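You operate a simulated robot arm through the tools that you are given. There is no shell and no other tool. Be economical: measure what you need, move in short steps, check, and stop when the job is done.

You are at the controls of a simulated two-armed robot. One attempt, no reset.

Task
Pick up the bottle marked "blue" from the low shelf of the control desk with one hand, pass it to the other hand and put it on the base plate of station seven. Set down upright: bottle.
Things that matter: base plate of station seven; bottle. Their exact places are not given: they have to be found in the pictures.

Only the result counts: the job must be done as asked and must still hold three seconds after the hand-in. Knocking over, shifting, dropping, spilling or breaking anything else fails it.

Robot
Two 6-joint arms with two-finger parallel grippers on one trunk, on a base that drives. Base frame: it is fixed to the floor where the robot stands at the start and does not move with it; the origin is under the middle of the robot, x ahead of it, y to its left, z up. Lengths are in mm, angles in degrees, forces in N, time in s.
The left shoulder is at the start at [-107, 177, 710], the right one opposite. With the tool pointing down near the work surface each hand reaches from about 100 to 680 mm from the robot's upright axis, wherever it stands, measured 20 degrees to its own side. Places, roughly: base plate of station seven [-1500, 4900, 800]; bottle [250, 2500, 750]. Payload 1.57 kg a hand.
The TCP of each hand is the grasp point between the finger pads, 30 mm short of the fingertips. In the tool frame z runs along the fingers and y along their closing line. Largest opening 80 mm; finger width 17, thickness 12; the body of the gripper, 40 by 82 mm, starts 80 mm behind the TCP.
Orientation is that of the tool frame in the base frame, as a unit quaternion [x, y, z, w]. With the fingers straight down and closing along the base's y, the tool's x points along the base's -x, its y along +y and its z along -z.

Tools
- The arms move only by the tool servo_tool. It takes "left_increments", "right_increments" or both (then of equal length, played together; a hand with none holds still); each is a list of rows, each a list of 7 numbers: the turn, a rotation vector about the tool's x, y, z in degrees, then the shift along the tool's x, y, z in mm, then the gripper command, from -1 (shut) to 1 (fully open), values between in proportion. In form: [[ax, ay, az, x, y, z, claw], ...]. A call has 1 to 8 rows; each row shifts and turns the commanded pose from where the row before left it, along the tool's axes as they then stand. Rows are played at 5 a second. More than 50 mm and 8.6 degrees between two rows, or a gripper value outside its range, and nothing of the call is played. Where a pose cannot be reached the arm comes as near as it can. A force on the tool above 40 N (or 10 N above the force at the start of the call, whichever is more), or a blocked arm, ends the call early, and 0.2 s more pass. Each finger travels about 72 mm/s and halts on what it meets, pressing with about 43 N; the grip force reading is that of the motor and also rises with nothing between the fingers. The clock runs only during rows and for 0.2 s after the last one: add rows that do not move to give the fingers time. The reply holds the time, the measured pose of the TCP, the force on the tool along the base axes, the opening and the grip force, in the units named above and with some noise, with the torque about the TCP (base axes, N m) and any sound that the robot's microphone picked up.
- Cameras (640 x 400 px; columns grow to the right, rows downward): "scene" is now at [56, 10.3, 1446.6]; the picture's right is [0.11, -0.99, 0.00], its down [-0.58, -0.06, -0.81] and it looks along [0.81, 0.09, -0.58] (base axes); focal length 250 px, centre (320, 200). "left" rides on the left gripper at [72, 7, -122] in its tool frame; the picture's right is [-0.09, 1.00, 0.00], its down [-0.84, -0.08, -0.54] and it looks along [-0.54, -0.05, 0.84] (tool axes); focal length 238 px, centre (320, 200). "right" rides on the right gripper at [72, -7, -122] in its tool frame; the picture's right is [0.09, 1.00, 0.00], its down [-0.84, 0.08, -0.54] and it looks along [-0.54, 0.05, 0.84] (tool axes); focal length 238 px, centre (320, 200).
- get_image(camera): a new picture of that camera. No time passes.
- slide_trunk(by): slides the trunk up (or, below 0, down) by that many mm; the arms and the scene camera ride with it, the base frame stays. It gives what a move gives, with no picture.
- roll_base(legs): drives the robot by 1 to 6 legs, each [ahead, left, turn to the left] in mm, mm and degrees, along the robot's own axes; the way and the turn of a leg run together, so that a leg with both is an arc; at most 1500 mm and 180 degrees a leg. The arms and the cameras ride along, it lands a little off, and it stops where it bumps. It gives what a move gives.
- aim_head(pan, tilt): turns the head with the scene camera to pan (to the left, within 143 degrees either way) and tilt (down, from -29 to 69), counted from straight ahead of the robot. It gives what a move gives.
- locate(camera, pixels): for up to 12 pixels [column, row] of the newest picture of that camera ("zoom" is the newest enlarged one), the place [x, y, z] in the base frame of the surface seen there, good to about 2 mm. No time passes.
- close_up(camera, box): a new picture of the part [left, top, right, bottom] of that camera's present view, enlarged. No time passes.
- hand_in(): hands the job in; it is judged then, once.

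Work in short steps. Measure before you move; look again where a grasp or a placing could have gone wrong, and mend it. You have 90 turns and 72 pictures in all, those below and enlarged ones among them. Open the grippers and draw the arms clear of the work before you hand the job in, unless the task says otherwise; then end with one line.

The tools are called after "Request:" by a JSON object that holds its "name" and its "arguments". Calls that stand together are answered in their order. servo_tool: Moves the arms, as the interface text tells. Its arguments: {"type":"object","properties":{"left_increments":{"type":"array"},"right_increments":{"type":"array"}},"required":[]} The other tools are called the same way: slide_trunk (by) slides the trunk up or down; roll_base (legs) drives the base; aim_head (pan, tilt) turns the head that bears the scene camera; get_image (camera) takes a picture; locate (camera, pixels) gives the place of the surface under pixels of a picture; close_up (camera, box) takes an enlarged picture of a part of a camera's view; hand_in () hands the job in.

At the start:

```text
time: 0.0
left_tool_pos: [485.2, 181.0, 1052.3]
left_tcp_rot: [0.0, 1.0, 0.001, 0.0]
left_ft_force: [0.7, -0.6, -0.2]
left_ft_torque: [-0.01, -0.05, 0.0]
left_width: 80.0
left_finger_force: 0.0
right_tool_pos: [447.0, -138.7, 1046.6]
right_tcp_rot: [0.0, 1.0, 0.0, 0.0]
right_ft_force: [-0.3, -0.3, 0.5]
right_ft_torque: [0.01, -0.01, 0.01]
right_width: 80.1
right_finger_force: 0.0
trunk travel left (down, up): [-150.0, 178.0]
robot x, y, heading: [0.7, 2.4, -0.2]
head pan, tilt: [6.4, 35.6]
```

scene: 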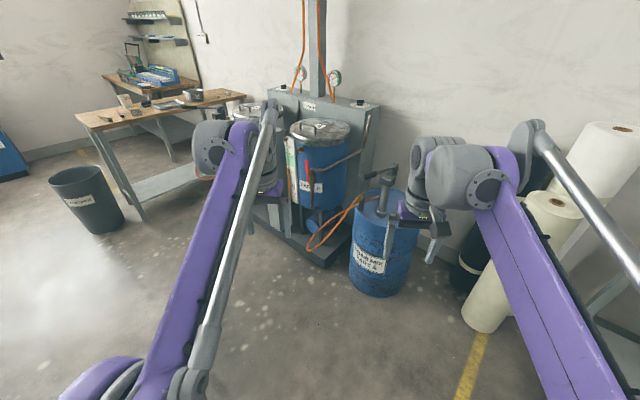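
right: 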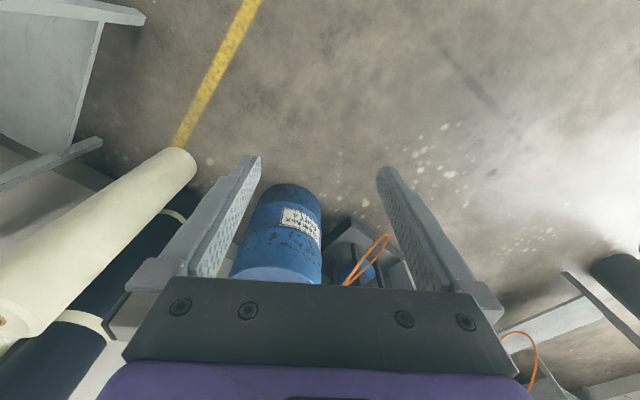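
left: 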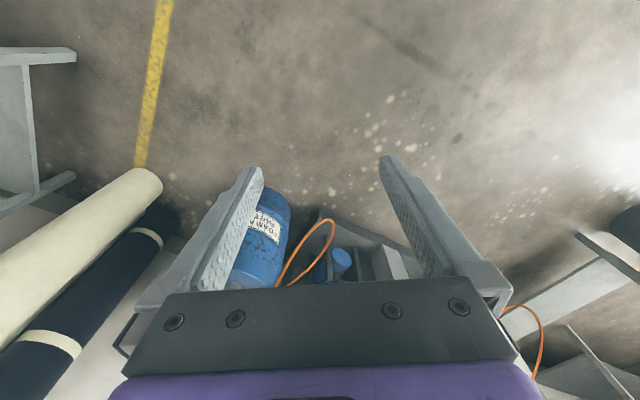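

The first picture does not show the control desk, which should be to the left. I turn the head left to look for it.

Request:
{"name": "aim_head", "arguments": {"pan": 85, "tilt": 20}}

Request:
{"name": "get_image", "arguments": {"camera": "scene"}}

```text
time: 1.5
left_tool_pos: [485.0, 180.7, 1050.7]
left_tcp_rot: [0.0, 1.0, 0.0, 0.0]
left_ft_force: [0.6, -0.2, -0.7]
left_ft_torque: [-0.01, -0.01, 0.01]
left_width: 79.9
left_finger_force: 0.0
right_tool_pos: [448.4, -138.7, 1046.4]
right_tcp_rot: [0.0, 1.0, 0.001, 0.0]
right_ft_force: [0.8, -0.5, -0.2]
right_ft_torque: [-0.02, 0.01, -0.01]
right_width: 79.9
right_finger_force: 0.1
trunk travel left (down, up): [-150.0, 178.0]
robot x, y, heading: [-1.9, -1.8, 0.2]
head pan, tilt: [85.0, 20.0]
```

```text
68 pictures are left
```

scene: 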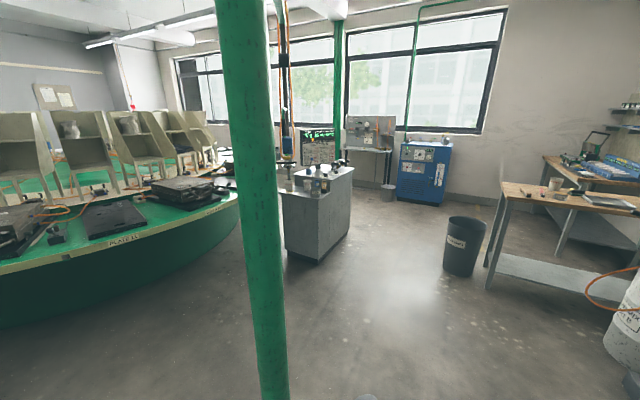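

A grey cabinet stands at (320,210), a green carousel with plates is at the left, and a green pipe is at (255,200). I locate the main features and enlarge the cabinet.

Request:
{"name": "locate", "arguments": {"camera": "scene", "pixels": [[320, 215], [290, 190], [345, 168], [310, 190], [272, 390], [125, 240], [120, 222], [185, 188], [225, 205], [465, 245], [345, 235], [290, 245]]}}

Request:
{"name": "close_up", "arguments": {"camera": "scene", "box": [260, 120, 400, 270]}}

Request:
{"name": "close_up", "arguments": {"camera": "scene", "box": [0, 90, 250, 290]}}

```text
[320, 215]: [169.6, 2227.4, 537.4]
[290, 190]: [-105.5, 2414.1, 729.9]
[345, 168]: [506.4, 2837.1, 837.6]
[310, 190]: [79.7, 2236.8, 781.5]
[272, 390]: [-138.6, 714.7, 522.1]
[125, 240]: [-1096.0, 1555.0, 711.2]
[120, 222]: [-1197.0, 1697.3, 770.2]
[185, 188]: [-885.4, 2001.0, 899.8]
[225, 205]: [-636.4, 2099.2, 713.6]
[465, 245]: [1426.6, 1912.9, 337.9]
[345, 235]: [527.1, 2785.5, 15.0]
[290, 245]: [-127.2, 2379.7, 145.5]
```

```text
2.67 times, centred on (330, 195) of scene
```

zoom: 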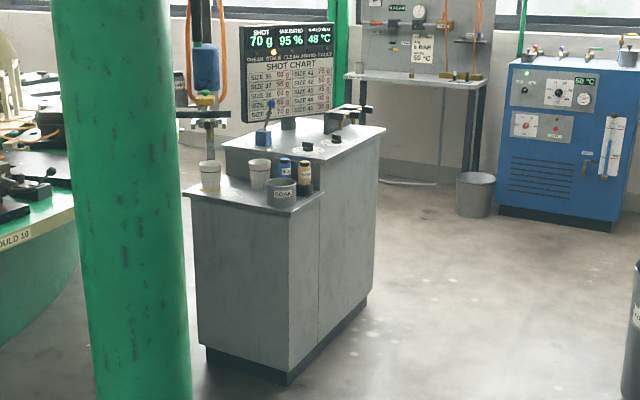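

```text
2.00 times, centred on (125, 190) of scene
```

zoom: 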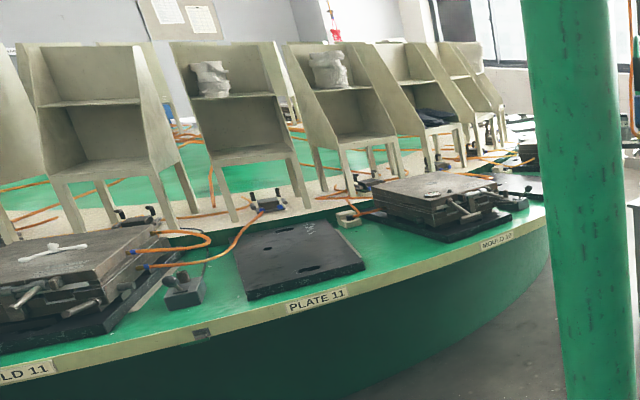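

The desk is at about (100–500, 2230–2800) and the pipe at about (−140, 715). I turn left, shift right to clear the pipe, and drive closer to the desk.

Request:
{"name": "roll_base", "arguments": {"legs": [[0, 0, 65], [0, -350, 0], [0, 0, 25], [1350, 0, 0]]}}

Request:
{"name": "aim_head", "arguments": {"pan": 10, "tilt": 42}}

Request:
{"name": "get_image", "arguments": {"camera": "scene"}}

```text
time: 15.7
left_tool_pos: [193.4, 1692.6, 1052.7]
left_tcp_rot: [-0.694, 0.72, -0.001, 0.0]
left_ft_force: [0.7, 0.0, 0.3]
left_ft_torque: [0.0, 0.0, -0.01]
left_width: 79.8
left_finger_force: 0.0
right_tool_pos: [510.3, 1640.7, 1045.9]
right_tcp_rot: [-0.693, 0.721, 0.0, 0.0]
right_ft_force: [0.7, 0.5, 0.3]
right_ft_torque: [-0.01, -0.01, 0.02]
right_width: 79.9
right_finger_force: 0.1
trunk travel left (down, up): [-150.0, 178.0]
robot x, y, heading: [358.2, 1198.8, 87.7]
head pan, tilt: [85.0, 20.0]
```

```text
time: 17.1
left_tool_pos: [193.6, 1691.5, 1052.8]
left_tcp_rot: [-0.693, 0.72, 0.0, 0.0]
left_ft_force: [0.3, 0.6, -0.2]
left_ft_torque: [0.01, 0.04, 0.01]
left_width: 80.0
left_finger_force: 0.0
right_tool_pos: [511.4, 1641.4, 1046.1]
right_tcp_rot: [-0.693, 0.721, 0.0, 0.0]
right_ft_force: [-0.4, 0.5, -0.5]
right_ft_torque: [0.02, 0.0, 0.0]
right_width: 79.7
right_finger_force: 0.0
trunk travel left (down, up): [-150.0, 178.0]
robot x, y, heading: [355.1, 1200.1, 87.7]
head pan, tilt: [10.0, 42.0]
```

```text
65 pictures are left
```

scene: 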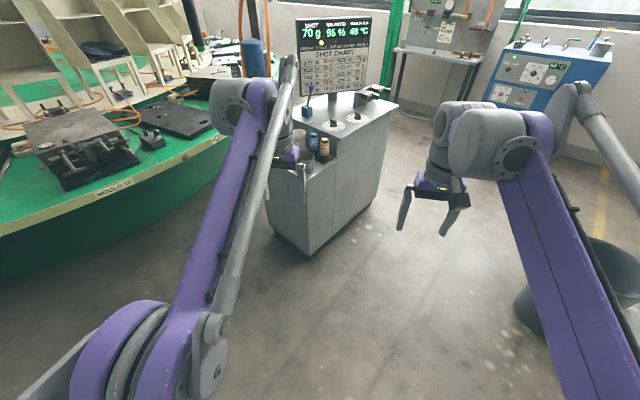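

The bottles are at (312,140) and (324,150), right behind the left hand. I enlarge there and locate them.

Request:
{"name": "close_up", "arguments": {"camera": "scene", "box": [250, 70, 410, 210]}}

Request:
{"name": "locate", "arguments": {"camera": "scene", "pixels": [[312, 133], [311, 144], [324, 140], [324, 152], [316, 163], [334, 158], [307, 180], [390, 103], [302, 122], [345, 135], [330, 170], [275, 195]]}}

```text
2.86 times, centred on (330, 140) of scene
```

zoom: 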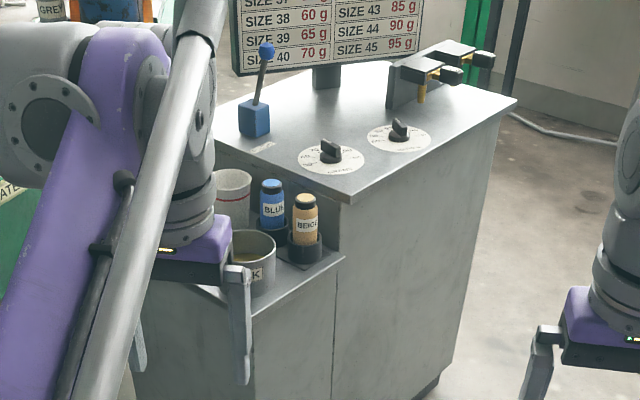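

```text
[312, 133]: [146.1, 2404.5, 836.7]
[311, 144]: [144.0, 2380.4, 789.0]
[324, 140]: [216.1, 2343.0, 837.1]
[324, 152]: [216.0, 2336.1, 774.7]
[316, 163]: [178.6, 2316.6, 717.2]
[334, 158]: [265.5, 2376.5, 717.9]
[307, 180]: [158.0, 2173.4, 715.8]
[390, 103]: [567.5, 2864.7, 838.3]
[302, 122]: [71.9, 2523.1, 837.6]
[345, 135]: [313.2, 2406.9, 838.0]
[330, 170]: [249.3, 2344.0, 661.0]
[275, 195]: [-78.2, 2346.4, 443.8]
```

Blue bottle: cap at about (146,2404,837), with the beige bottle about 90 mm to its right. Both stand in low holders in front of the console wall. I drive closer, turned so that the left hand works from the front of the desk.

Request:
{"name": "roll_base", "arguments": {"legs": [[400, 180, 0], [170, 0, -15]]}}

Request:
{"name": "aim_head", "arguments": {"pan": 15, "tilt": 50}}

Request:
{"name": "get_image", "arguments": {"camera": "scene"}}

Request:
{"name": "get_image", "arguments": {"camera": "left"}}

```text
time: 20.9
left_tool_pos: [185.1, 2291.8, 1052.3]
left_tcp_rot: [-0.597, 0.802, 0.0, 0.0]
left_ft_force: [-0.5, -0.6, 0.3]
left_ft_torque: [-0.02, -0.02, -0.03]
left_width: 79.8
left_finger_force: 0.1
right_tool_pos: [480.4, 2161.5, 1046.1]
right_tcp_rot: [-0.597, 0.803, 0.001, 0.0]
right_ft_force: [-0.3, 0.5, -0.4]
right_ft_torque: [-0.03, 0.03, -0.02]
right_width: 80.0
right_finger_force: 0.0
trunk travel left (down, up): [-150.0, 178.0]
robot x, y, heading: [221.4, 1773.6, 73.2]
head pan, tilt: [10.0, 42.0]
```

```text
time: 21.6
left_tool_pos: [185.2, 2289.7, 1052.5]
left_tcp_rot: [-0.596, 0.803, -0.001, 0.0]
left_ft_force: [-0.1, 0.9, 0.0]
left_ft_torque: [-0.01, -0.06, 0.0]
left_width: 80.0
left_finger_force: 0.1
right_tool_pos: [479.4, 2161.1, 1046.3]
right_tcp_rot: [-0.596, 0.803, 0.0, 0.0]
right_ft_force: [-0.9, 1.3, -1.3]
right_ft_torque: [-0.03, 0.0, 0.02]
right_width: 80.0
right_finger_force: 0.1
trunk travel left (down, up): [-150.0, 178.0]
robot x, y, heading: [218.4, 1773.8, 73.2]
head pan, tilt: [15.0, 50.0]
```

```text
63 pictures are left
```

scene: 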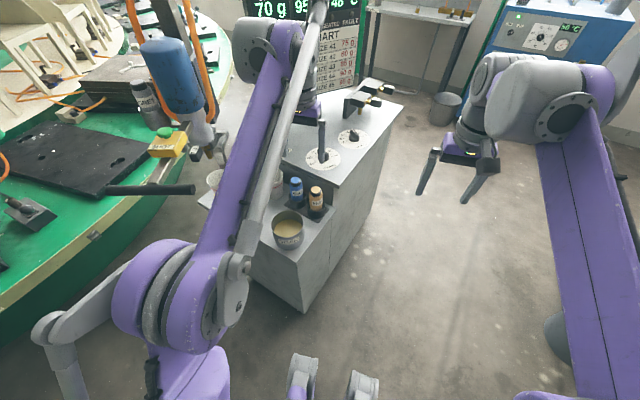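

```text
62 pictures are left
```

left: 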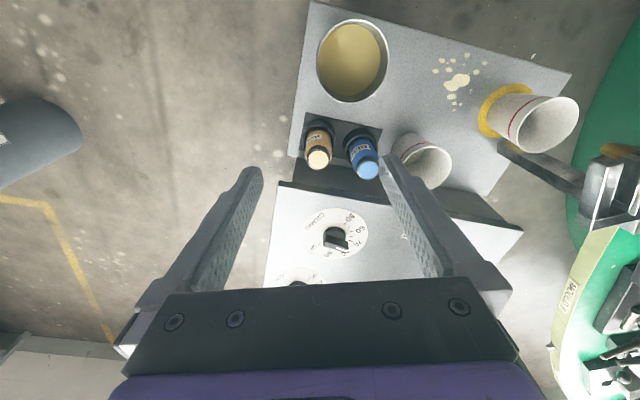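

The hand camera shows the blue bottle cap at (368,170), the beige one at (318,158), a paper cup at (425,160) and the tin at (350,60). I locate these and the hanging spout with its handle.

Request:
{"name": "locate", "arguments": {"camera": "left", "pixels": [[368, 170], [359, 167], [377, 167], [320, 160], [350, 50], [448, 165], [362, 150], [304, 105], [290, 152], [295, 190], [400, 165], [435, 175]]}}

Request:
{"name": "locate", "arguments": {"camera": "scene", "pixels": [[110, 189], [190, 189], [165, 143], [222, 140], [175, 80], [213, 178], [300, 375], [290, 225], [205, 105], [150, 265], [323, 128], [340, 100]]}}

Request:
{"name": "close_up", "arguments": {"camera": "left", "box": [270, 80, 470, 210]}}

```text
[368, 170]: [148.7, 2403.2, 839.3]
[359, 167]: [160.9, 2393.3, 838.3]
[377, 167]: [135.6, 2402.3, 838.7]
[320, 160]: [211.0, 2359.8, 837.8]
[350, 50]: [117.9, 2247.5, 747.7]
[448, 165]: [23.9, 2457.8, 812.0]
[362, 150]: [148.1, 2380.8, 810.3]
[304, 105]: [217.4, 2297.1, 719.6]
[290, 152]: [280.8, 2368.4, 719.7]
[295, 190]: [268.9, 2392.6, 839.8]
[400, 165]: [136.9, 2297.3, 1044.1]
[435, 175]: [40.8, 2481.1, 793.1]
```

```text
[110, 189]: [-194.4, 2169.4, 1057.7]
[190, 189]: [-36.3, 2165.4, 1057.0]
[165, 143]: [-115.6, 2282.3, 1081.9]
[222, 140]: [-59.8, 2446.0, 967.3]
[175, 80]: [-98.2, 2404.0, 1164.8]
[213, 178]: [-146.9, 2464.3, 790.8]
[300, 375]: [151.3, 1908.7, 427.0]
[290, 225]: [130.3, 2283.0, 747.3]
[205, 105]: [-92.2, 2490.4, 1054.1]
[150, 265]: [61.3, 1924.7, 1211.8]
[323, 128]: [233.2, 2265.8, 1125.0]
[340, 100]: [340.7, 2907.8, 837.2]
```

```text
3.08 times, centred on (370, 145) of left
```

zoom: 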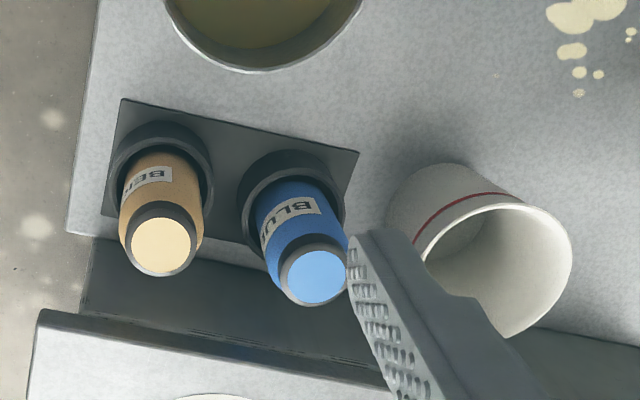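

Blue cap centre is about (148,2402,839) and beige is 75 mm away along (0.83,−0.56). The cup rim is about 60 mm from the blue centre, so there is room for the fingers at 60 mm opening. I move the left hand above the bottle, turn it 17.4°, and part-lower it.

Request:
{"name": "servo_tool", "arguments": {"left_increments": [[0, 0, 0, -32.2, 22.5, 0, 0.5], [0, 0, 0, -32.2, 22.5, 0, 0.5], [0, 0, 0, -32.2, 22.5, 0, 0.5], [0, 0, 5.8, 0, 0, 0, 0.5], [0, 0, 5.8, 0, 0, 0, 0.5], [0, 0, 5.8, 0, 0, 40, 0.5], [0, 0, 0, 0, 0, 45, 0.5], [0, 0, 0, 0, 0, 45, 0.5]]}}

Request:
{"name": "get_image", "arguments": {"camera": "left"}}

Request:
{"name": "get_image", "arguments": {"camera": "scene"}}

```text
time: 23.4
left_tool_pos: [143.0, 2362.8, 897.7]
left_tcp_rot: [-0.468, 0.884, 0.0, 0.0]
left_ft_force: [-0.7, 0.4, -0.6]
left_ft_torque: [0.04, 0.0, -0.01]
left_width: 59.9
left_finger_force: 0.1
left hand out of reach, approached as far as the arm can: row 2, 3
right_tool_pos: [481.3, 2161.8, 1046.4]
right_tcp_rot: [-0.596, 0.803, 0.0, 0.0]
right_ft_force: [0.4, -0.6, -0.4]
right_ft_torque: [-0.02, 0.0, -0.01]
right_width: 80.1
right_finger_force: 0.0
trunk travel left (down, up): [-150.0, 178.0]
robot x, y, heading: [213.2, 1769.4, 73.0]
head pan, tilt: [15.0, 50.0]
```

```text
60 pictures are left
```

left: 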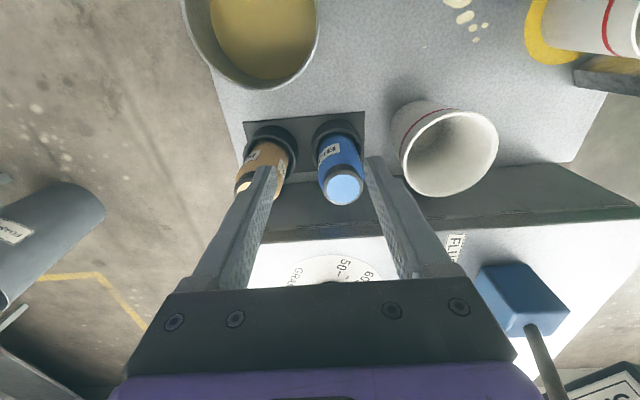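

```text
59 pictures are left
```

scene: 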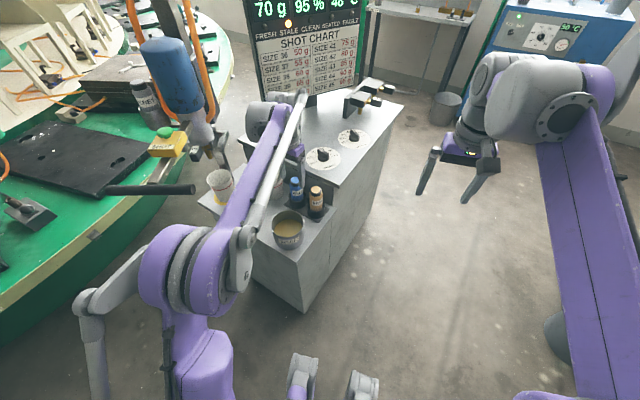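

The hand stopped short (out of reach at the higher level). I play a still row to see where it settles and locate the cap again.

Request:
{"name": "servo_tool", "arguments": {"left_increments": [[0, 0, 0, 0, 0, 0, 0.5]]}}

Request:
{"name": "locate", "arguments": {"camera": "left", "pixels": [[344, 187], [334, 183], [354, 190], [247, 185], [400, 150], [498, 145], [440, 195], [340, 160], [440, 215]]}}

```text
time: 23.8
left_tool_pos: [143.5, 2361.6, 897.0]
left_tcp_rot: [-0.468, 0.884, -0.001, -0.001]
left_ft_force: [0.4, -0.4, -0.4]
left_ft_torque: [0.0, 0.02, 0.0]
left_width: 60.0
left_finger_force: 0.1
right_tool_pos: [480.0, 2160.8, 1046.6]
right_tcp_rot: [-0.596, 0.803, -0.001, 0.0]
right_ft_force: [0.0, 0.2, 0.1]
right_ft_torque: [0.0, 0.0, 0.0]
right_width: 80.0
right_finger_force: 0.0
trunk travel left (down, up): [-150.0, 178.0]
robot x, y, heading: [218.4, 1773.5, 72.9]
head pan, tilt: [15.0, 50.0]
```

```text
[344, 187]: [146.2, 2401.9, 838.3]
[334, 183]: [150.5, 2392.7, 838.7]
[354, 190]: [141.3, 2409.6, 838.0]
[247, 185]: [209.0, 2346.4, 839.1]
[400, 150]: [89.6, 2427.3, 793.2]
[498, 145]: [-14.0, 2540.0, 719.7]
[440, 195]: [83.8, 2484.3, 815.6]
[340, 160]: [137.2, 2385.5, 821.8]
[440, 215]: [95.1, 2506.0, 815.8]
```

Settled at (143,2362,897), 40 mm short of the bottle axis. I drive the robot 55 mm ahead so the arm isn't at its limit.

Request:
{"name": "roll_base", "arguments": {"legs": [[55, 8, 0]]}}

Request:
{"name": "get_image", "arguments": {"camera": "left"}}

Request:
{"name": "locate", "arguments": {"camera": "left", "pixels": [[340, 135], [330, 130]]}}

```text
time: 24.7
left_tool_pos: [150.5, 2418.8, 898.1]
left_tcp_rot: [-0.468, 0.884, 0.0, 0.0]
left_ft_force: [0.0, 0.8, -0.3]
left_ft_torque: [-0.01, -0.01, 0.03]
left_width: 59.8
left_finger_force: 0.1
right_tool_pos: [489.5, 2216.8, 1046.4]
right_tcp_rot: [-0.596, 0.803, -0.001, 0.0]
right_ft_force: [-0.2, -0.4, 0.9]
right_ft_torque: [-0.03, -0.01, 0.0]
right_width: 80.0
right_finger_force: 0.0
trunk travel left (down, up): [-150.0, 178.0]
robot x, y, heading: [226.3, 1825.3, 73.0]
head pan, tilt: [15.0, 50.0]
```

```text
58 pictures are left
```

left: 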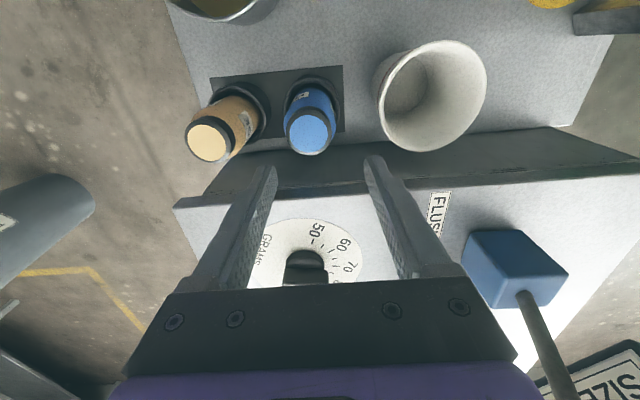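

```text
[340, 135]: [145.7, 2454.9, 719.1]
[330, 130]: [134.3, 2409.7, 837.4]
```

The blue cap is now at about (309,132), spanning 285–335, and beige is at (207,142). I locate their rims for exact centres.

Request:
{"name": "locate", "arguments": {"camera": "left", "pixels": [[309, 132], [289, 132], [329, 132], [309, 113], [309, 151], [207, 142], [190, 142], [224, 142], [379, 120], [385, 110], [260, 195], [370, 190]]}}

```text
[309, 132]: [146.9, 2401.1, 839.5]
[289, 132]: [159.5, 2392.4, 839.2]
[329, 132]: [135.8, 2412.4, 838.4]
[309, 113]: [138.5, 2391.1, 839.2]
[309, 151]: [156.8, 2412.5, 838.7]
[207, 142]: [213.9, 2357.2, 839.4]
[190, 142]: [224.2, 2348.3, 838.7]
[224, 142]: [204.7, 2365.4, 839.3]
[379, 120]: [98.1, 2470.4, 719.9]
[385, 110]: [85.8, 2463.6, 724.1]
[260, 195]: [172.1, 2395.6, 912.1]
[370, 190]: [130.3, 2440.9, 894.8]
```

The cap centre is (147.5,2402.3,839); the TCP needs +15.8 in tool x and −7.1 in tool y. I shift, lower a little, and check centring.

Request:
{"name": "servo_tool", "arguments": {"left_increments": [[0, 0, 0, 8, -3.6, 0, 0.5], [0, 0, 0, 7.8, -3.5, 0, 0.5], [0, 0, 0, 0, 0, 14, 0.5], [0, 0, 0, 0, 0, 0, 0.5]]}}

Request:
{"name": "close_up", "arguments": {"camera": "left", "box": [200, 90, 440, 240]}}

```text
time: 25.7
left_tool_pos: [148.5, 2401.3, 883.1]
left_tcp_rot: [-0.468, 0.884, 0.0, 0.0]
left_ft_force: [-0.1, 0.3, -0.2]
left_ft_torque: [0.03, 0.0, 0.01]
left_width: 59.9
left_finger_force: 0.2
right_tool_pos: [488.8, 2215.9, 1046.3]
right_tcp_rot: [-0.596, 0.803, 0.0, -0.001]
right_ft_force: [-0.1, -0.2, 0.0]
right_ft_torque: [0.0, 0.01, -0.03]
right_width: 79.9
right_finger_force: 0.0
trunk travel left (down, up): [-150.0, 178.0]
robot x, y, heading: [228.8, 1828.9, 73.2]
head pan, tilt: [15.0, 50.0]
```

```text
2.67 times, centred on (320, 165) of left
```

zoom: 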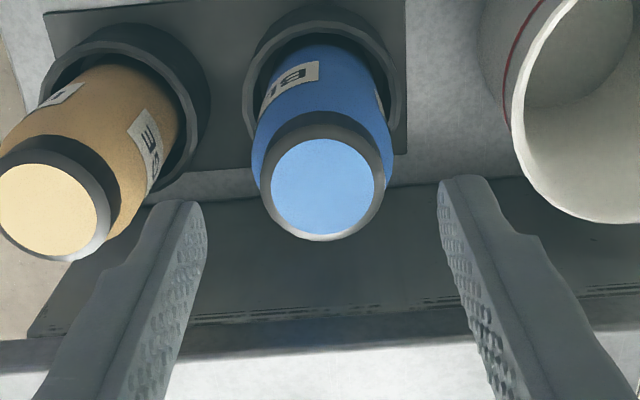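

The cap is centred between the fingers, with clear gaps to beige and the cup. I lower 63 mm to z≈820.

Request:
{"name": "servo_tool", "arguments": {"left_increments": [[0, 0, 0, 0, 0, 21, 0.5], [0, 0, 0, 0, 0, 21, 0.5], [0, 0, 0, 0, 0, 21, 0.5], [0, 0, 0, 0, 0, 0, 0.5]]}}

Request:
{"name": "get_image", "arguments": {"camera": "left"}}

```text
time: 26.7
left_tool_pos: [149.9, 2401.9, 819.9]
left_tcp_rot: [-0.467, 0.884, -0.001, 0.0]
left_ft_force: [-0.4, -0.3, -0.3]
left_ft_torque: [0.01, 0.01, 0.05]
left_width: 60.2
left_finger_force: 0.1
right_tool_pos: [488.6, 2216.4, 1046.3]
right_tcp_rot: [-0.596, 0.803, 0.0, 0.0]
right_ft_force: [-0.9, 0.0, 0.4]
right_ft_torque: [0.02, 0.01, 0.02]
right_width: 79.8
right_finger_force: 0.0
trunk travel left (down, up): [-150.0, 178.0]
robot x, y, heading: [226.5, 1827.4, 73.0]
head pan, tilt: [15.0, 50.0]
```

```text
56 pictures are left
```

left: 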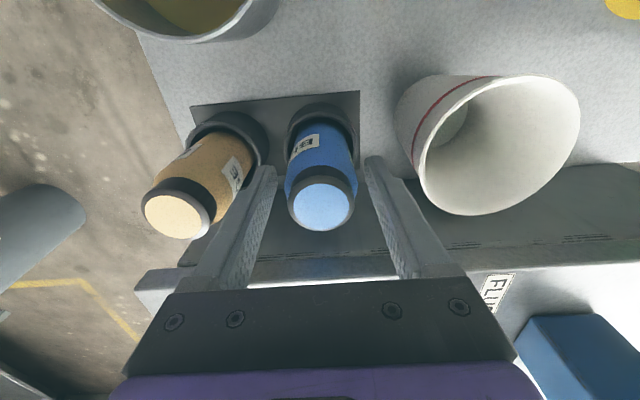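

The fingers straddle the bottle freely. I close the grip.

Request:
{"name": "servo_tool", "arguments": {"left_increments": [[0, 0, 0, 0, 0, 0, 0], [0, 0, 0, 0, 0, 0, -0.3], [0, 0, 0, 0, 0, 0, -1], [0, 0, 0, 0, 0, 0, -1]]}}

```text
time: 27.7
left_tool_pos: [148.6, 2402.6, 820.7]
left_tcp_rot: [-0.467, 0.884, 0.001, 0.0]
left_ft_force: [0.0, 0.1, 0.5]
left_ft_torque: [-0.01, 0.01, -0.04]
left_width: 42.7
left_finger_force: 43.1
right_tool_pos: [488.9, 2215.4, 1046.4]
right_tcp_rot: [-0.597, 0.803, 0.0, 0.0]
right_ft_force: [0.3, 0.3, 0.1]
right_ft_torque: [0.0, 0.01, 0.02]
right_width: 80.1
right_finger_force: 0.1
trunk travel left (down, up): [-150.0, 178.0]
robot x, y, heading: [227.3, 1828.2, 73.3]
head pan, tilt: [15.0, 50.0]
```

Gripped at 42.7 mm and 43 N. I lift straight up slowly by 110 mm.

Request:
{"name": "servo_tool", "arguments": {"left_increments": [[0, 0, 0, 0, 0, -8, -1], [0, 0, 0, 0, 0, -14, -1], [0, 0, 0, 0, 0, -18, -1], [0, 0, 0, 0, 0, -20, -1], [0, 0, 0, 0, 0, -20, -1], [0, 0, 0, 0, 0, -20, -1], [0, 0, 0, 0, 0, -10, -1]]}}

Request:
{"name": "get_image", "arguments": {"camera": "left"}}

Request:
{"name": "get_image", "arguments": {"camera": "scene"}}

```text
time: 29.3
left_tool_pos: [147.8, 2400.8, 931.1]
left_tcp_rot: [-0.469, 0.883, 0.0, 0.001]
left_ft_force: [0.5, -0.7, -1.5]
left_ft_torque: [-0.01, -0.05, 0.01]
left_width: 42.8
left_finger_force: 43.0
right_tool_pos: [488.6, 2216.6, 1046.9]
right_tcp_rot: [-0.596, 0.803, 0.0, 0.0]
right_ft_force: [0.3, 0.4, -0.2]
right_ft_torque: [0.01, 0.0, -0.02]
right_width: 80.0
right_finger_force: 0.1
trunk travel left (down, up): [-150.0, 178.0]
robot x, y, heading: [226.6, 1828.3, 73.3]
head pan, tilt: [15.0, 50.0]
```

```text
55 pictures are left
```

left: 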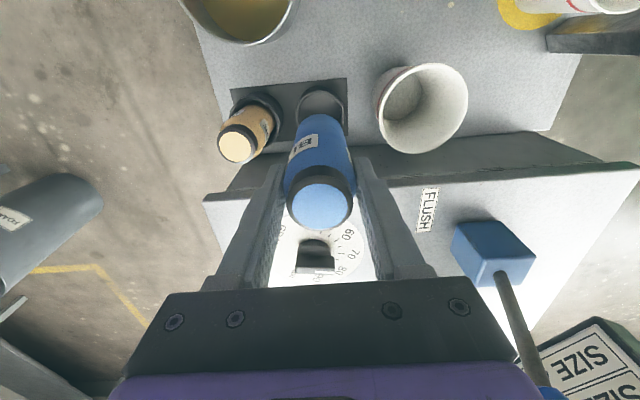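

```text
54 pictures are left
```

scene: 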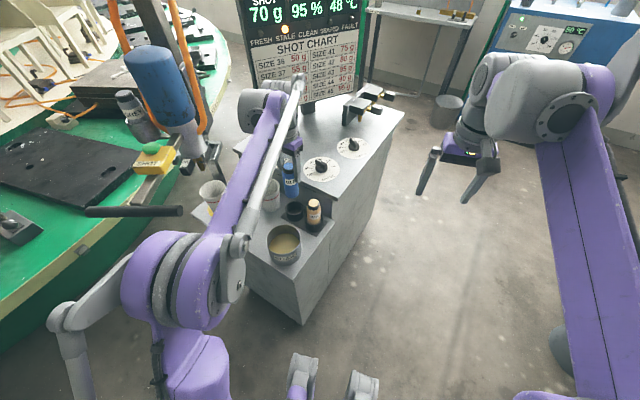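

The bottle is out of its holder and held straight. I back straight off along −y, keeping away from the spout handle at (−36,2165,1057).

Request:
{"name": "roll_base", "arguments": {"legs": [[-450, -150, 0]]}}

Request:
{"name": "aim_head", "arguments": {"pan": 0, "tilt": 15}}

Request:
{"name": "get_image", "arguments": {"camera": "scene"}}

```text
time: 32.1
left_tool_pos: [166.9, 1934.0, 932.6]
left_tcp_rot: [-0.466, 0.885, 0.0, 0.0]
left_ft_force: [-0.5, -0.5, -1.8]
left_ft_torque: [0.04, -0.02, 0.0]
left_width: 42.8
left_finger_force: 43.1
right_tool_pos: [505.5, 1746.7, 1046.8]
right_tcp_rot: [-0.595, 0.804, 0.0, -0.001]
right_ft_force: [0.3, 0.4, -0.1]
right_ft_torque: [0.02, -0.03, -0.02]
right_width: 79.9
right_finger_force: 0.1
trunk travel left (down, up): [-150.0, 178.0]
robot x, y, heading: [239.0, 1361.4, 73.1]
head pan, tilt: [15.0, 50.0]
```

```text
time: 33.1
left_tool_pos: [166.2, 1935.3, 932.2]
left_tcp_rot: [-0.466, 0.885, 0.001, 0.0]
left_ft_force: [-0.3, -0.1, -1.8]
left_ft_torque: [-0.03, 0.01, 0.01]
left_width: 42.8
left_finger_force: 43.2
right_tool_pos: [505.8, 1746.6, 1046.5]
right_tcp_rot: [-0.594, 0.804, 0.001, 0.0]
right_ft_force: [-0.6, -0.2, -0.2]
right_ft_torque: [0.01, 0.03, -0.02]
right_width: 79.8
right_finger_force: 0.0
trunk travel left (down, up): [-150.0, 178.0]
robot x, y, heading: [243.9, 1360.5, 73.1]
head pan, tilt: [0.0, 15.0]
```

```text
53 pictures are left
```

scene: 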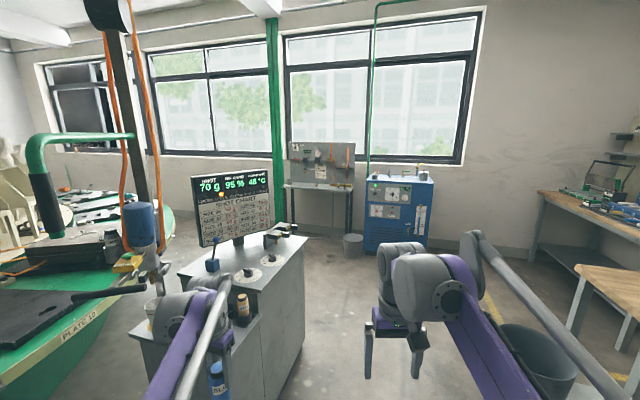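

A free lane runs right of the desk. I locate obstacles: the bench, blue machine, bin, green pipe, wall, desk end and carousel edge.

Request:
{"name": "locate", "arguments": {"camera": "scene", "pixels": [[352, 245], [345, 188], [370, 240], [275, 180], [150, 245], [470, 230], [305, 240], [330, 300], [110, 210], [165, 215], [185, 190], [540, 225]]}}

```text
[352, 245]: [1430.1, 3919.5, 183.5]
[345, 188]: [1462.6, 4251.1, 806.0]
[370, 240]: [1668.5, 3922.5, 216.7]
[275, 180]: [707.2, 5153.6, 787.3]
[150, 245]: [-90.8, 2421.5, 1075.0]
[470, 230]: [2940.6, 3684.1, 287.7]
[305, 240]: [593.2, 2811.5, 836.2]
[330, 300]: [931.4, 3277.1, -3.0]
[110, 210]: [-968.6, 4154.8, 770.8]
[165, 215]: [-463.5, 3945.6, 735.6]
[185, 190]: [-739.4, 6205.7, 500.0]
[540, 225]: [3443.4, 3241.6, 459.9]
```

The lane is clear for later. Now the handover here: I tilt the right hand so it points forward-left and 40° below horizontal (yaw 20°, tilt 50°), staying at its place.

Request:
{"name": "servo_tool", "arguments": {"right_increments": [[0, 0, -6.7, 0, 0, 0, 0.6], [0, 0, -6.7, 0, 0, 0, 0.6], [0, 0, -6.6, 0, 0, 0, 0.6], [0, -8.4, 0, 0, 0, 0, 0.6], [0, -8.4, 0, 0, 0, 0, 0.6], [0, -8.4, 0, 0, 0, 0, 0.6], [0, -8.4, 0, 0, 0, 0, 0.6]]}}

Request:
{"name": "servo_tool", "arguments": {"right_increments": [[0, -8.4, 0, 0, 0, 0, 0.6], [0, -8, 0, 0, 0, 0, 0.6], [0, 0, 0, 0, 0, 0, 0.6]]}}

Request:
{"name": "aim_head", "arguments": {"pan": 0, "tilt": 45}}

Request:
{"name": "get_image", "arguments": {"camera": "scene"}}

```text
time: 34.7
left_tool_pos: [165.6, 1934.2, 930.8]
left_tcp_rot: [-0.467, 0.884, 0.0, 0.0]
left_ft_force: [0.4, -0.6, -1.1]
left_ft_torque: [0.01, 0.05, 0.01]
left_width: 43.0
left_finger_force: 43.4
right_tool_pos: [505.1, 1747.6, 1046.0]
right_tcp_rot: [0.694, -0.659, -0.209, -0.199]
right_ft_force: [-0.1, -0.2, -0.2]
right_ft_torque: [0.0, -0.03, 0.02]
right_width: 64.1
right_finger_force: 0.0
trunk travel left (down, up): [-150.0, 178.0]
robot x, y, heading: [241.9, 1359.3, 73.0]
head pan, tilt: [0.0, 15.0]
```

```text
time: 35.5
left_tool_pos: [166.1, 1933.9, 932.3]
left_tcp_rot: [-0.466, 0.885, -0.001, 0.0]
left_ft_force: [0.5, 0.5, -2.0]
left_ft_torque: [0.03, 0.01, 0.0]
left_width: 42.6
left_finger_force: 43.1
right_tool_pos: [506.4, 1746.5, 1047.2]
right_tcp_rot: [0.656, -0.625, -0.306, -0.292]
right_ft_force: [-0.5, -0.1, -0.1]
right_ft_torque: [-0.03, -0.01, -0.01]
right_width: 64.1
right_finger_force: 0.1
trunk travel left (down, up): [-150.0, 178.0]
robot x, y, heading: [241.4, 1360.5, 73.1]
head pan, tilt: [0.0, 15.0]
```

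```text
time: 36.5
left_tool_pos: [165.8, 1933.8, 932.0]
left_tcp_rot: [-0.466, 0.885, 0.0, 0.0]
left_ft_force: [-0.2, 0.5, -2.1]
left_ft_torque: [0.04, 0.01, 0.0]
left_width: 42.6
left_finger_force: 42.7
right_tool_pos: [505.8, 1748.1, 1046.5]
right_tcp_rot: [0.656, -0.625, -0.306, -0.291]
right_ft_force: [0.1, -0.7, 0.2]
right_ft_torque: [-0.01, 0.03, 0.02]
right_width: 64.1
right_finger_force: 0.1
trunk travel left (down, up): [-150.0, 178.0]
robot x, y, heading: [245.0, 1363.3, 73.0]
head pan, tilt: [0.0, 45.0]
```

```text
52 pictures are left
```

scene: 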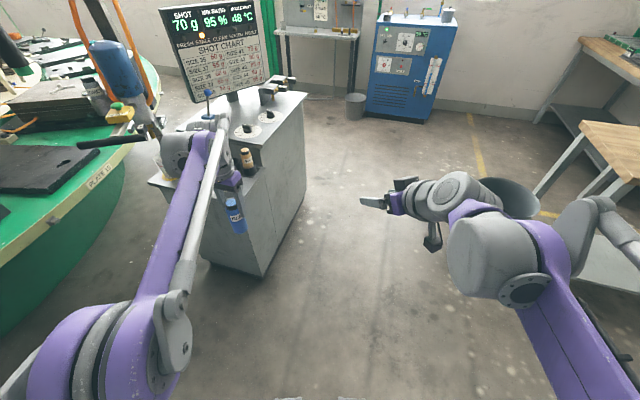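

The right hand is well posed, with its camera below. I bring the left hand with the bottle to the middle front (robot frame about 520 ahead, 30 left), then yaw it 30° so its camera stays away from the right hand.

Request:
{"name": "servo_tool", "arguments": {"left_increments": [[0, 0, 0, -11.3, -41, -4, -1], [0, 0, 0, -11.3, -41, -4, -1], [0, 0, 0, -11.3, -41, -4, -1], [0, 0, 0, -11.3, -41, -4, -1], [0, 0, 0, -11.3, -40.6, -4, -1]]}}

Request:
{"name": "servo_tool", "arguments": {"left_increments": [[0, 0, 7.5, 0, 0, 0, -1], [0, 0, 7.5, 0, 0, 0, -1], [0, 0, 7.5, 0, 0, 0, -1], [0, 0, 7.5, 0, 0, 0, -1], [0, 0, 0, 0, 0, 0, -1]]}}

Request:
{"name": "get_image", "arguments": {"camera": "scene"}}

Request:
{"name": "get_image", "arguments": {"camera": "right"}}

```text
time: 37.7
left_tool_pos: [367.9, 1865.2, 952.1]
left_tcp_rot: [-0.466, 0.885, 0.001, 0.0]
left_ft_force: [-0.5, 0.2, -0.7]
left_ft_torque: [0.0, -0.02, -0.04]
left_width: 42.5
left_finger_force: 43.1
right_tool_pos: [504.9, 1747.1, 1047.5]
right_tcp_rot: [0.658, -0.624, -0.307, -0.29]
right_ft_force: [-0.6, -0.1, -0.7]
right_ft_torque: [-0.01, 0.0, -0.02]
right_width: 64.1
right_finger_force: 0.1
trunk travel left (down, up): [-150.0, 178.0]
robot x, y, heading: [238.4, 1361.2, 72.7]
head pan, tilt: [0.0, 45.0]
```

```text
time: 38.9
left_tool_pos: [366.4, 1865.3, 951.4]
left_tcp_rot: [-0.221, 0.975, 0.0, 0.001]
left_ft_force: [0.3, 0.1, -1.9]
left_ft_torque: [-0.03, 0.05, 0.01]
left_width: 42.9
left_finger_force: 42.5
right_tool_pos: [505.5, 1747.4, 1046.0]
right_tcp_rot: [0.657, -0.624, -0.306, -0.291]
right_ft_force: [0.5, 0.6, 0.0]
right_ft_torque: [0.0, 0.0, 0.03]
right_width: 64.4
right_finger_force: 0.0
trunk travel left (down, up): [-150.0, 178.0]
robot x, y, heading: [239.5, 1358.0, 73.0]
head pan, tilt: [0.0, 45.0]
```

```text
51 pictures are left
```

scene: 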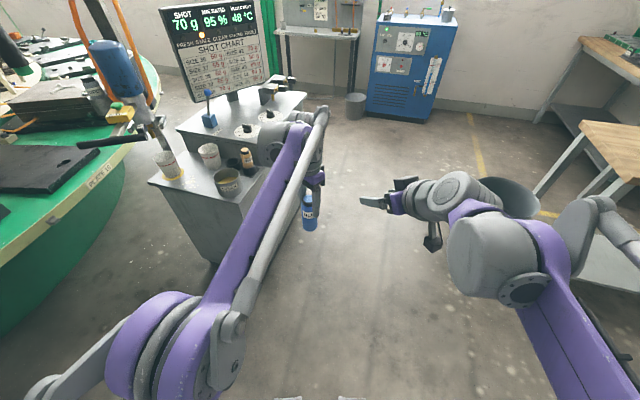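

```text
50 pictures are left
```

right: 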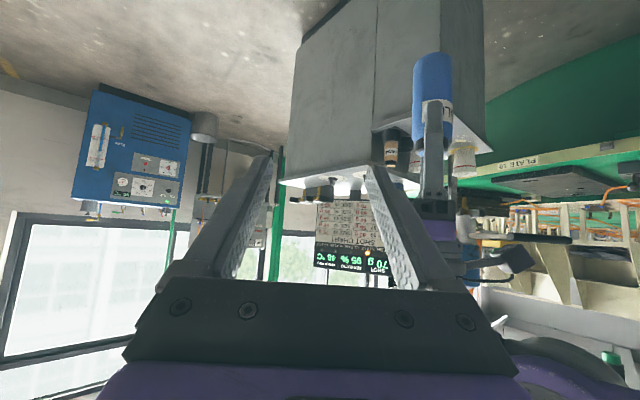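

The right camera sees the bottle (upside down) at columns 413–452, its bottom end at row 55. I locate its bottom edge and sides.

Request:
{"name": "locate", "arguments": {"camera": "right", "pixels": [[433, 56], [433, 75], [433, 95], [417, 75], [449, 75], [433, 130], [433, 53]]}}

Request:
{"name": "close_up", "arguments": {"camera": "right", "box": [370, 30, 500, 230]}}

Request:
{"name": "close_up", "arguments": {"camera": "scene", "box": [250, 120, 390, 260]}}

```text
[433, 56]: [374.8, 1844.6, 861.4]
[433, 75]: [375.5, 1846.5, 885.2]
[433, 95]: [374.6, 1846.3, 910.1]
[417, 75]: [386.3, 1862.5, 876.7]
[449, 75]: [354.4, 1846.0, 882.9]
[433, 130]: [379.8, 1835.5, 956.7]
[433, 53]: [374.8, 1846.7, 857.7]
```

```text
2.00 times, centred on (435, 130) of right
```

zoom: 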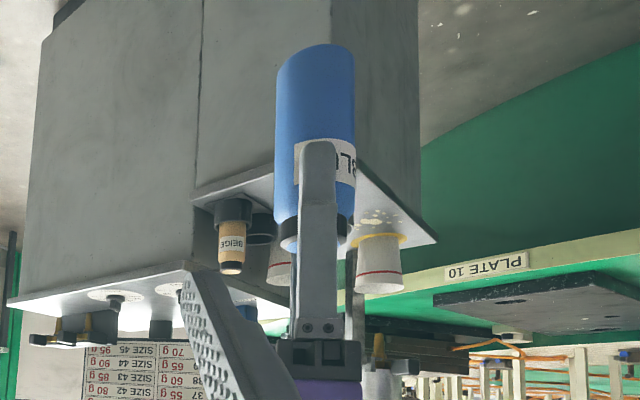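

```text
2.86 times, centred on (320, 190) of scene
```

zoom: 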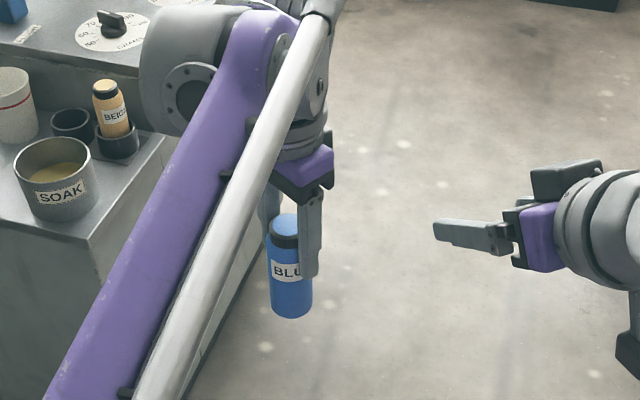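

Bottle axis is at (366.5,1865), bottom z≈857, radius 21. I move the right hand to a standoff 120 mm back along its axis from the target (367,1865,889).

Request:
{"name": "servo_tool", "arguments": {"right_increments": [[0, 0, 0, 10.1, 33.2, 19, 0.6], [0, 0, 0, 10.1, 33.2, 19, 0.6], [0, 0, 0, 10.1, 33.2, 19, 0.6], [0, 0, 0, 10, 33.1, 19, 0.6], [0, 0, 0, 0, 0, 0, 0.6]]}}

Request:
{"name": "get_image", "arguments": {"camera": "right"}}

Request:
{"name": "get_image", "arguments": {"camera": "scene"}}

```text
time: 40.1
left_tool_pos: [365.8, 1866.1, 951.7]
left_tcp_rot: [-0.221, 0.975, -0.001, 0.001]
left_ft_force: [-0.7, -1.3, -2.2]
left_ft_torque: [0.02, 0.01, 0.02]
left_width: 42.6
left_finger_force: 42.9
right_tool_pos: [372.4, 1771.2, 966.0]
right_tcp_rot: [0.658, -0.623, -0.307, -0.29]
right_ft_force: [0.5, 0.5, 0.2]
right_ft_torque: [-0.01, -0.01, -0.01]
right_width: 63.9
right_finger_force: 0.1
trunk travel left (down, up): [-150.0, 178.0]
robot x, y, heading: [239.5, 1366.3, 73.3]
head pan, tilt: [0.0, 45.0]
```

```text
47 pictures are left
```

right: 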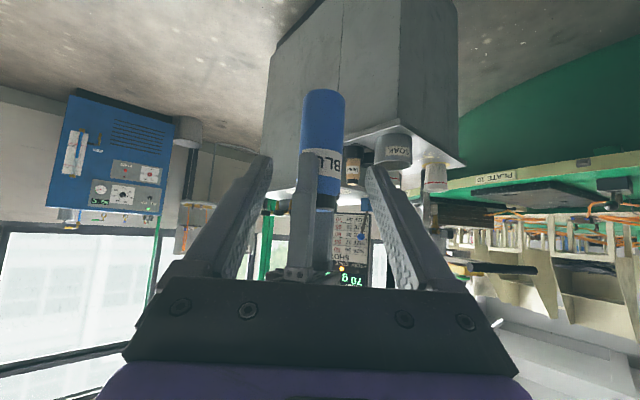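

```text
46 pictures are left
```

scene: 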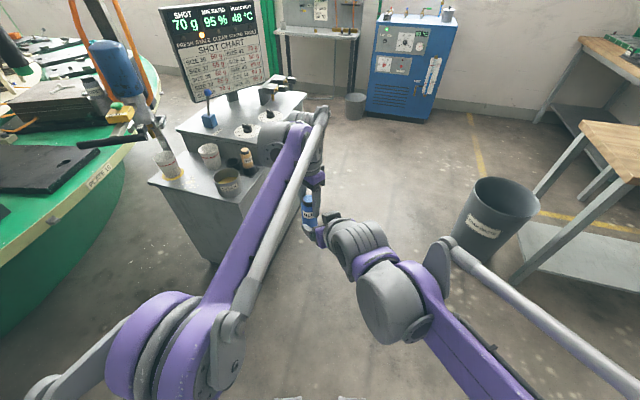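

The bottle lies centred between the right fingers. I advance 117 mm along the tool axis, so the right fingers take the bottle about 27 mm above its bottom and below the left fingertips.

Request:
{"name": "servo_tool", "arguments": {"right_increments": [[0, 0, 0, 1.1, 0.8, 30, 0.6], [0, 0, 0, 1.1, 0.9, 30, 0.6], [0, 0, 0, 0, 0, 30, 0.6], [0, 0, 0, 0, 0, 27, 0.6], [0, 0, 0, 0, 0, 0, 0.6]]}}

Request:
{"name": "get_image", "arguments": {"camera": "right"}}

Request:
{"name": "close_up", "arguments": {"camera": "scene", "box": [240, 130, 400, 270]}}

```text
time: 41.3
left_tool_pos: [365.0, 1864.9, 951.2]
left_tcp_rot: [-0.22, 0.975, 0.0, 0.0]
left_ft_force: [1.4, 0.1, -1.0]
left_ft_torque: [-0.01, 0.0, -0.03]
left_width: 42.8
left_finger_force: 43.0
right_tool_pos: [365.7, 1862.1, 890.3]
right_tcp_rot: [0.657, -0.624, -0.307, -0.291]
right_ft_force: [0.1, -0.2, -0.1]
right_ft_torque: [-0.06, -0.01, 0.02]
right_width: 64.0
right_finger_force: 0.1
trunk travel left (down, up): [-150.0, 178.0]
robot x, y, heading: [241.7, 1360.3, 73.0]
head pan, tilt: [0.0, 45.0]
```

```text
45 pictures are left
```

right: 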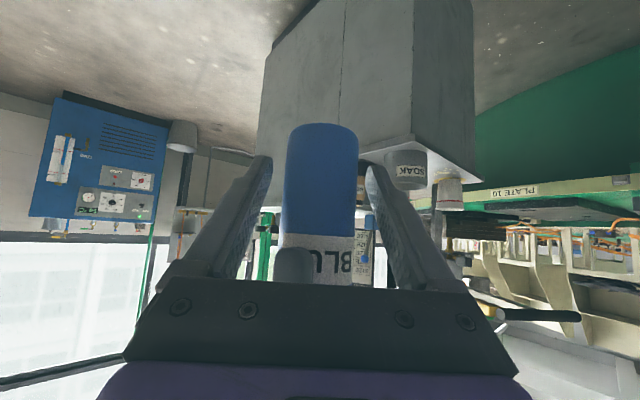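

```text
2.86 times, centred on (320, 200) of scene
```

zoom: 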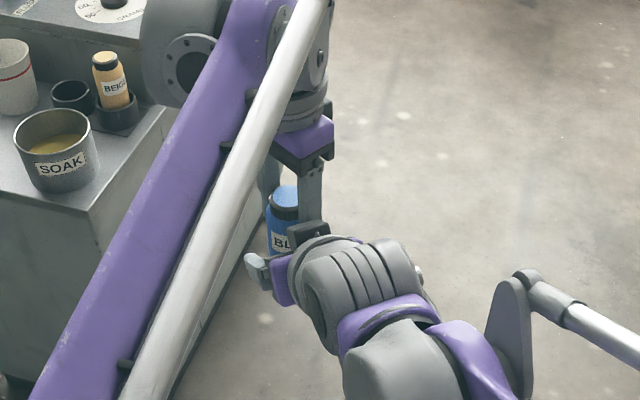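

The bottle is centred (283–357) between the right fingers. I close the right hand.

Request:
{"name": "servo_tool", "arguments": {"right_increments": [[0, 0, 0, 0, 0, 0, 0.3], [0, 0, 0, 0, 0, 0, 0], [0, 0, 0, 0, 0, 0, -1], [0, 0, 0, 0, 0, 0, -1], [0, 0, 0, 0, 0, 0, -1]]}}

```text
time: 42.5
left_tool_pos: [366.3, 1864.1, 951.5]
left_tcp_rot: [-0.221, 0.975, 0.0, 0.0]
left_ft_force: [0.4, -1.0, 0.3]
left_ft_torque: [-0.07, -0.13, -0.14]
left_width: 42.7
left_finger_force: 42.5
right_tool_pos: [365.9, 1861.4, 888.5]
right_tcp_rot: [0.657, -0.624, -0.306, -0.291]
right_ft_force: [-0.2, 1.4, -0.4]
right_ft_torque: [-0.02, 0.13, 0.17]
right_width: 42.8
right_finger_force: 42.9
trunk travel left (down, up): [-150.0, 178.0]
robot x, y, heading: [241.5, 1361.8, 72.9]
head pan, tilt: [0.0, 45.0]
```

Both hands hold it at 42.8 mm with little side force. I open the left hand and raise it straight up.

Request:
{"name": "servo_tool", "arguments": {"left_increments": [[0, 0, 0, 0, 0, 0, 0.2], [0, 0, 0, 0, 0, 0, 0.4], [0, 0, 0, 0, 0, 0, 0.4], [0, 0, 0, 0, 0, -20, 0.4], [0, 0, 0, 0, 0, -30, 0.4], [0, 0, 0, 0, 0, -30, 0.4], [0, 0, 0, 0, 0, 0, 0.4]]}}

Request:
{"name": "get_image", "arguments": {"camera": "right"}}

Request:
{"name": "get_image", "arguments": {"camera": "left"}}

```text
time: 44.1
left_tool_pos: [367.5, 1864.4, 1029.1]
left_tcp_rot: [-0.221, 0.975, 0.0, 0.0]
left_ft_force: [0.1, 0.3, 0.2]
left_ft_torque: [0.0, -0.01, 0.02]
left_width: 55.9
left_finger_force: 0.0
right_tool_pos: [364.8, 1862.5, 889.8]
right_tcp_rot: [0.657, -0.624, -0.307, -0.291]
right_ft_force: [-0.7, 0.1, -0.3]
right_ft_torque: [0.01, 0.0, 0.0]
right_width: 42.8
right_finger_force: 43.6
trunk travel left (down, up): [-150.0, 178.0]
robot x, y, heading: [240.1, 1360.3, 73.2]
head pan, tilt: [0.0, 45.0]
```

```text
43 pictures are left
```

right: 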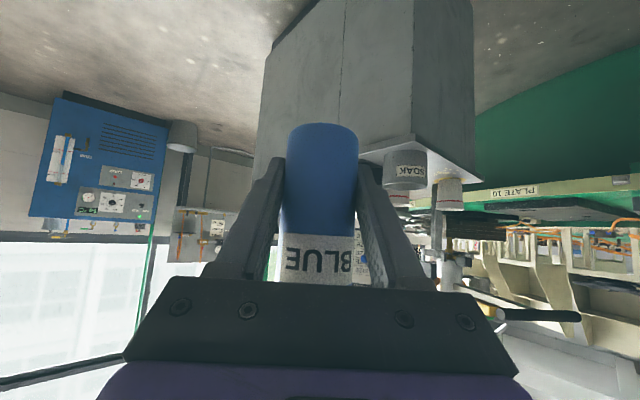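

```text
42 pictures are left
```

left: 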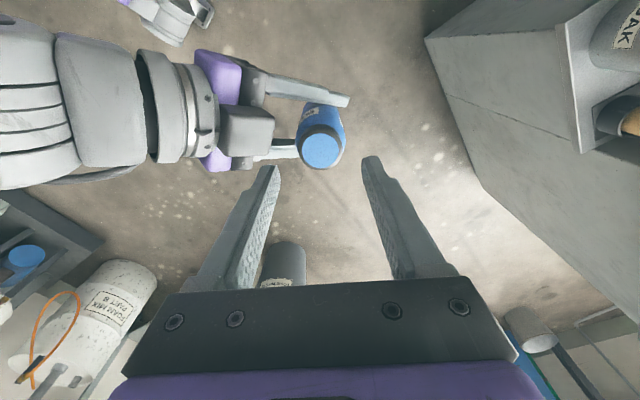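

The right hand holds the bottle cleanly. I move the left hand away to the left, then drive via the lane right of the desk.

Request:
{"name": "servo_tool", "arguments": {"left_increments": [[0, 0, 0, 0, 0, -20, 0.4], [0, 0, 0, 29.5, 27, -5, 0.4], [0, 0, 0, 29.5, 27, -5, 0.4], [0, 0, 0, 29.5, 27, -5, 0.4], [0, 0, 0, 29.5, 27, 0, 0.4]]}}

Request:
{"name": "roll_base", "arguments": {"legs": [[1090, -490, 0], [970, 243, 0]]}}

Request:
{"name": "aim_head", "arguments": {"pan": 60, "tilt": 20}}

Request:
{"name": "get_image", "arguments": {"camera": "scene"}}

```text
time: 45.3
left_tool_pos: [211.4, 1911.0, 1056.9]
left_tcp_rot: [-0.221, 0.975, 0.0, 0.0]
left_ft_force: [-1.3, -0.8, -0.8]
left_ft_torque: [0.0, -0.05, 0.0]
left_width: 55.8
left_finger_force: 0.1
left hand out of reach, approached as far as the arm can: row 1
right_tool_pos: [364.7, 1862.9, 889.2]
right_tcp_rot: [0.658, -0.623, -0.307, -0.291]
right_ft_force: [0.0, 0.1, 0.0]
right_ft_torque: [0.01, 0.03, 0.0]
right_width: 42.9
right_finger_force: 42.9
trunk travel left (down, up): [-150.0, 178.0]
robot x, y, heading: [239.9, 1359.0, 72.7]
head pan, tilt: [0.0, 45.0]
```

```text
time: 56.0
left_tool_pos: [1058.3, 3780.6, 1056.4]
left_tcp_rot: [-0.224, 0.975, 0.0, -0.001]
left_ft_force: [-0.2, 1.0, 0.7]
left_ft_torque: [-0.01, 0.01, -0.04]
left_width: 55.9
left_finger_force: 0.0
right_tool_pos: [1210.1, 3732.5, 888.8]
right_tcp_rot: [0.659, -0.622, -0.307, -0.29]
right_ft_force: [0.1, -0.2, -0.4]
right_ft_torque: [-0.06, -0.03, 0.0]
right_width: 42.8
right_finger_force: 43.6
trunk travel left (down, up): [-150.0, 178.0]
robot x, y, heading: [1091.5, 3226.9, 73.2]
head pan, tilt: [0.0, 45.0]
```

```text
time: 57.3
left_tool_pos: [1055.8, 3780.3, 1056.1]
left_tcp_rot: [-0.223, 0.975, 0.0, 0.0]
left_ft_force: [0.0, -0.5, 0.4]
left_ft_torque: [0.02, 0.01, 0.03]
left_width: 55.8
left_finger_force: 0.1
right_tool_pos: [1210.3, 3731.6, 890.0]
right_tcp_rot: [0.658, -0.623, -0.307, -0.29]
right_ft_force: [0.3, 0.1, -0.5]
right_ft_torque: [0.01, -0.01, -0.01]
right_width: 42.7
right_finger_force: 42.7
trunk travel left (down, up): [-150.0, 178.0]
robot x, y, heading: [1087.7, 3228.2, 73.2]
head pan, tilt: [60.0, 20.0]
```

```text
41 pictures are left
```

scene: 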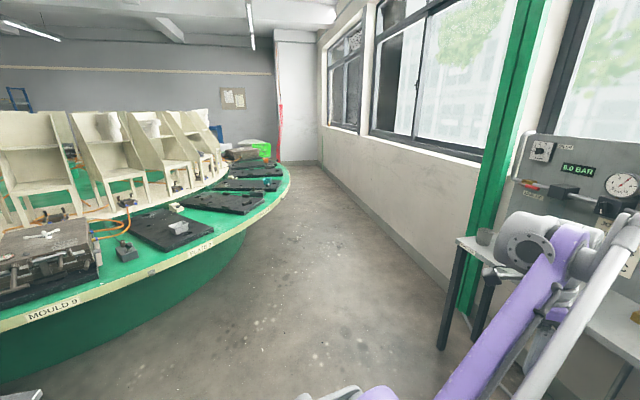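

The lane along the carousel to the wall is clear. I locate bench corner, wall foot, carousel edge and the next plates.

Request:
{"name": "locate", "arguments": {"camera": "scene", "pixels": [[460, 242], [441, 345], [420, 265], [350, 190], [290, 175], [240, 225], [130, 285], [165, 230], [230, 202], [250, 185], [495, 200], [445, 290]]}}

Request:
{"name": "close_up", "arguments": {"camera": "scene", "box": [100, 130, 320, 280]}}

```text
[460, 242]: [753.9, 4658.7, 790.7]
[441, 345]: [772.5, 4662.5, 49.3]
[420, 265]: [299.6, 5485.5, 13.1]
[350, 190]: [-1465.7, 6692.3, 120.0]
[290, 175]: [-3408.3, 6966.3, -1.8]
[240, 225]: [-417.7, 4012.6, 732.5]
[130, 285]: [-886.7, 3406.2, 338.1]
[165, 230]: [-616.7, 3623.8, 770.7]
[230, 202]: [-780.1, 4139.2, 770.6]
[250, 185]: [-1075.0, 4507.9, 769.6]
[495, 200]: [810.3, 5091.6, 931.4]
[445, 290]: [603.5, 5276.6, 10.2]
```

```text
2.67 times, centred on (210, 205) of scene
```

zoom: 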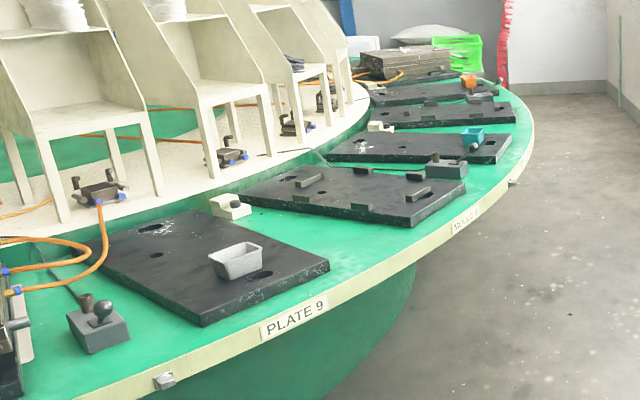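

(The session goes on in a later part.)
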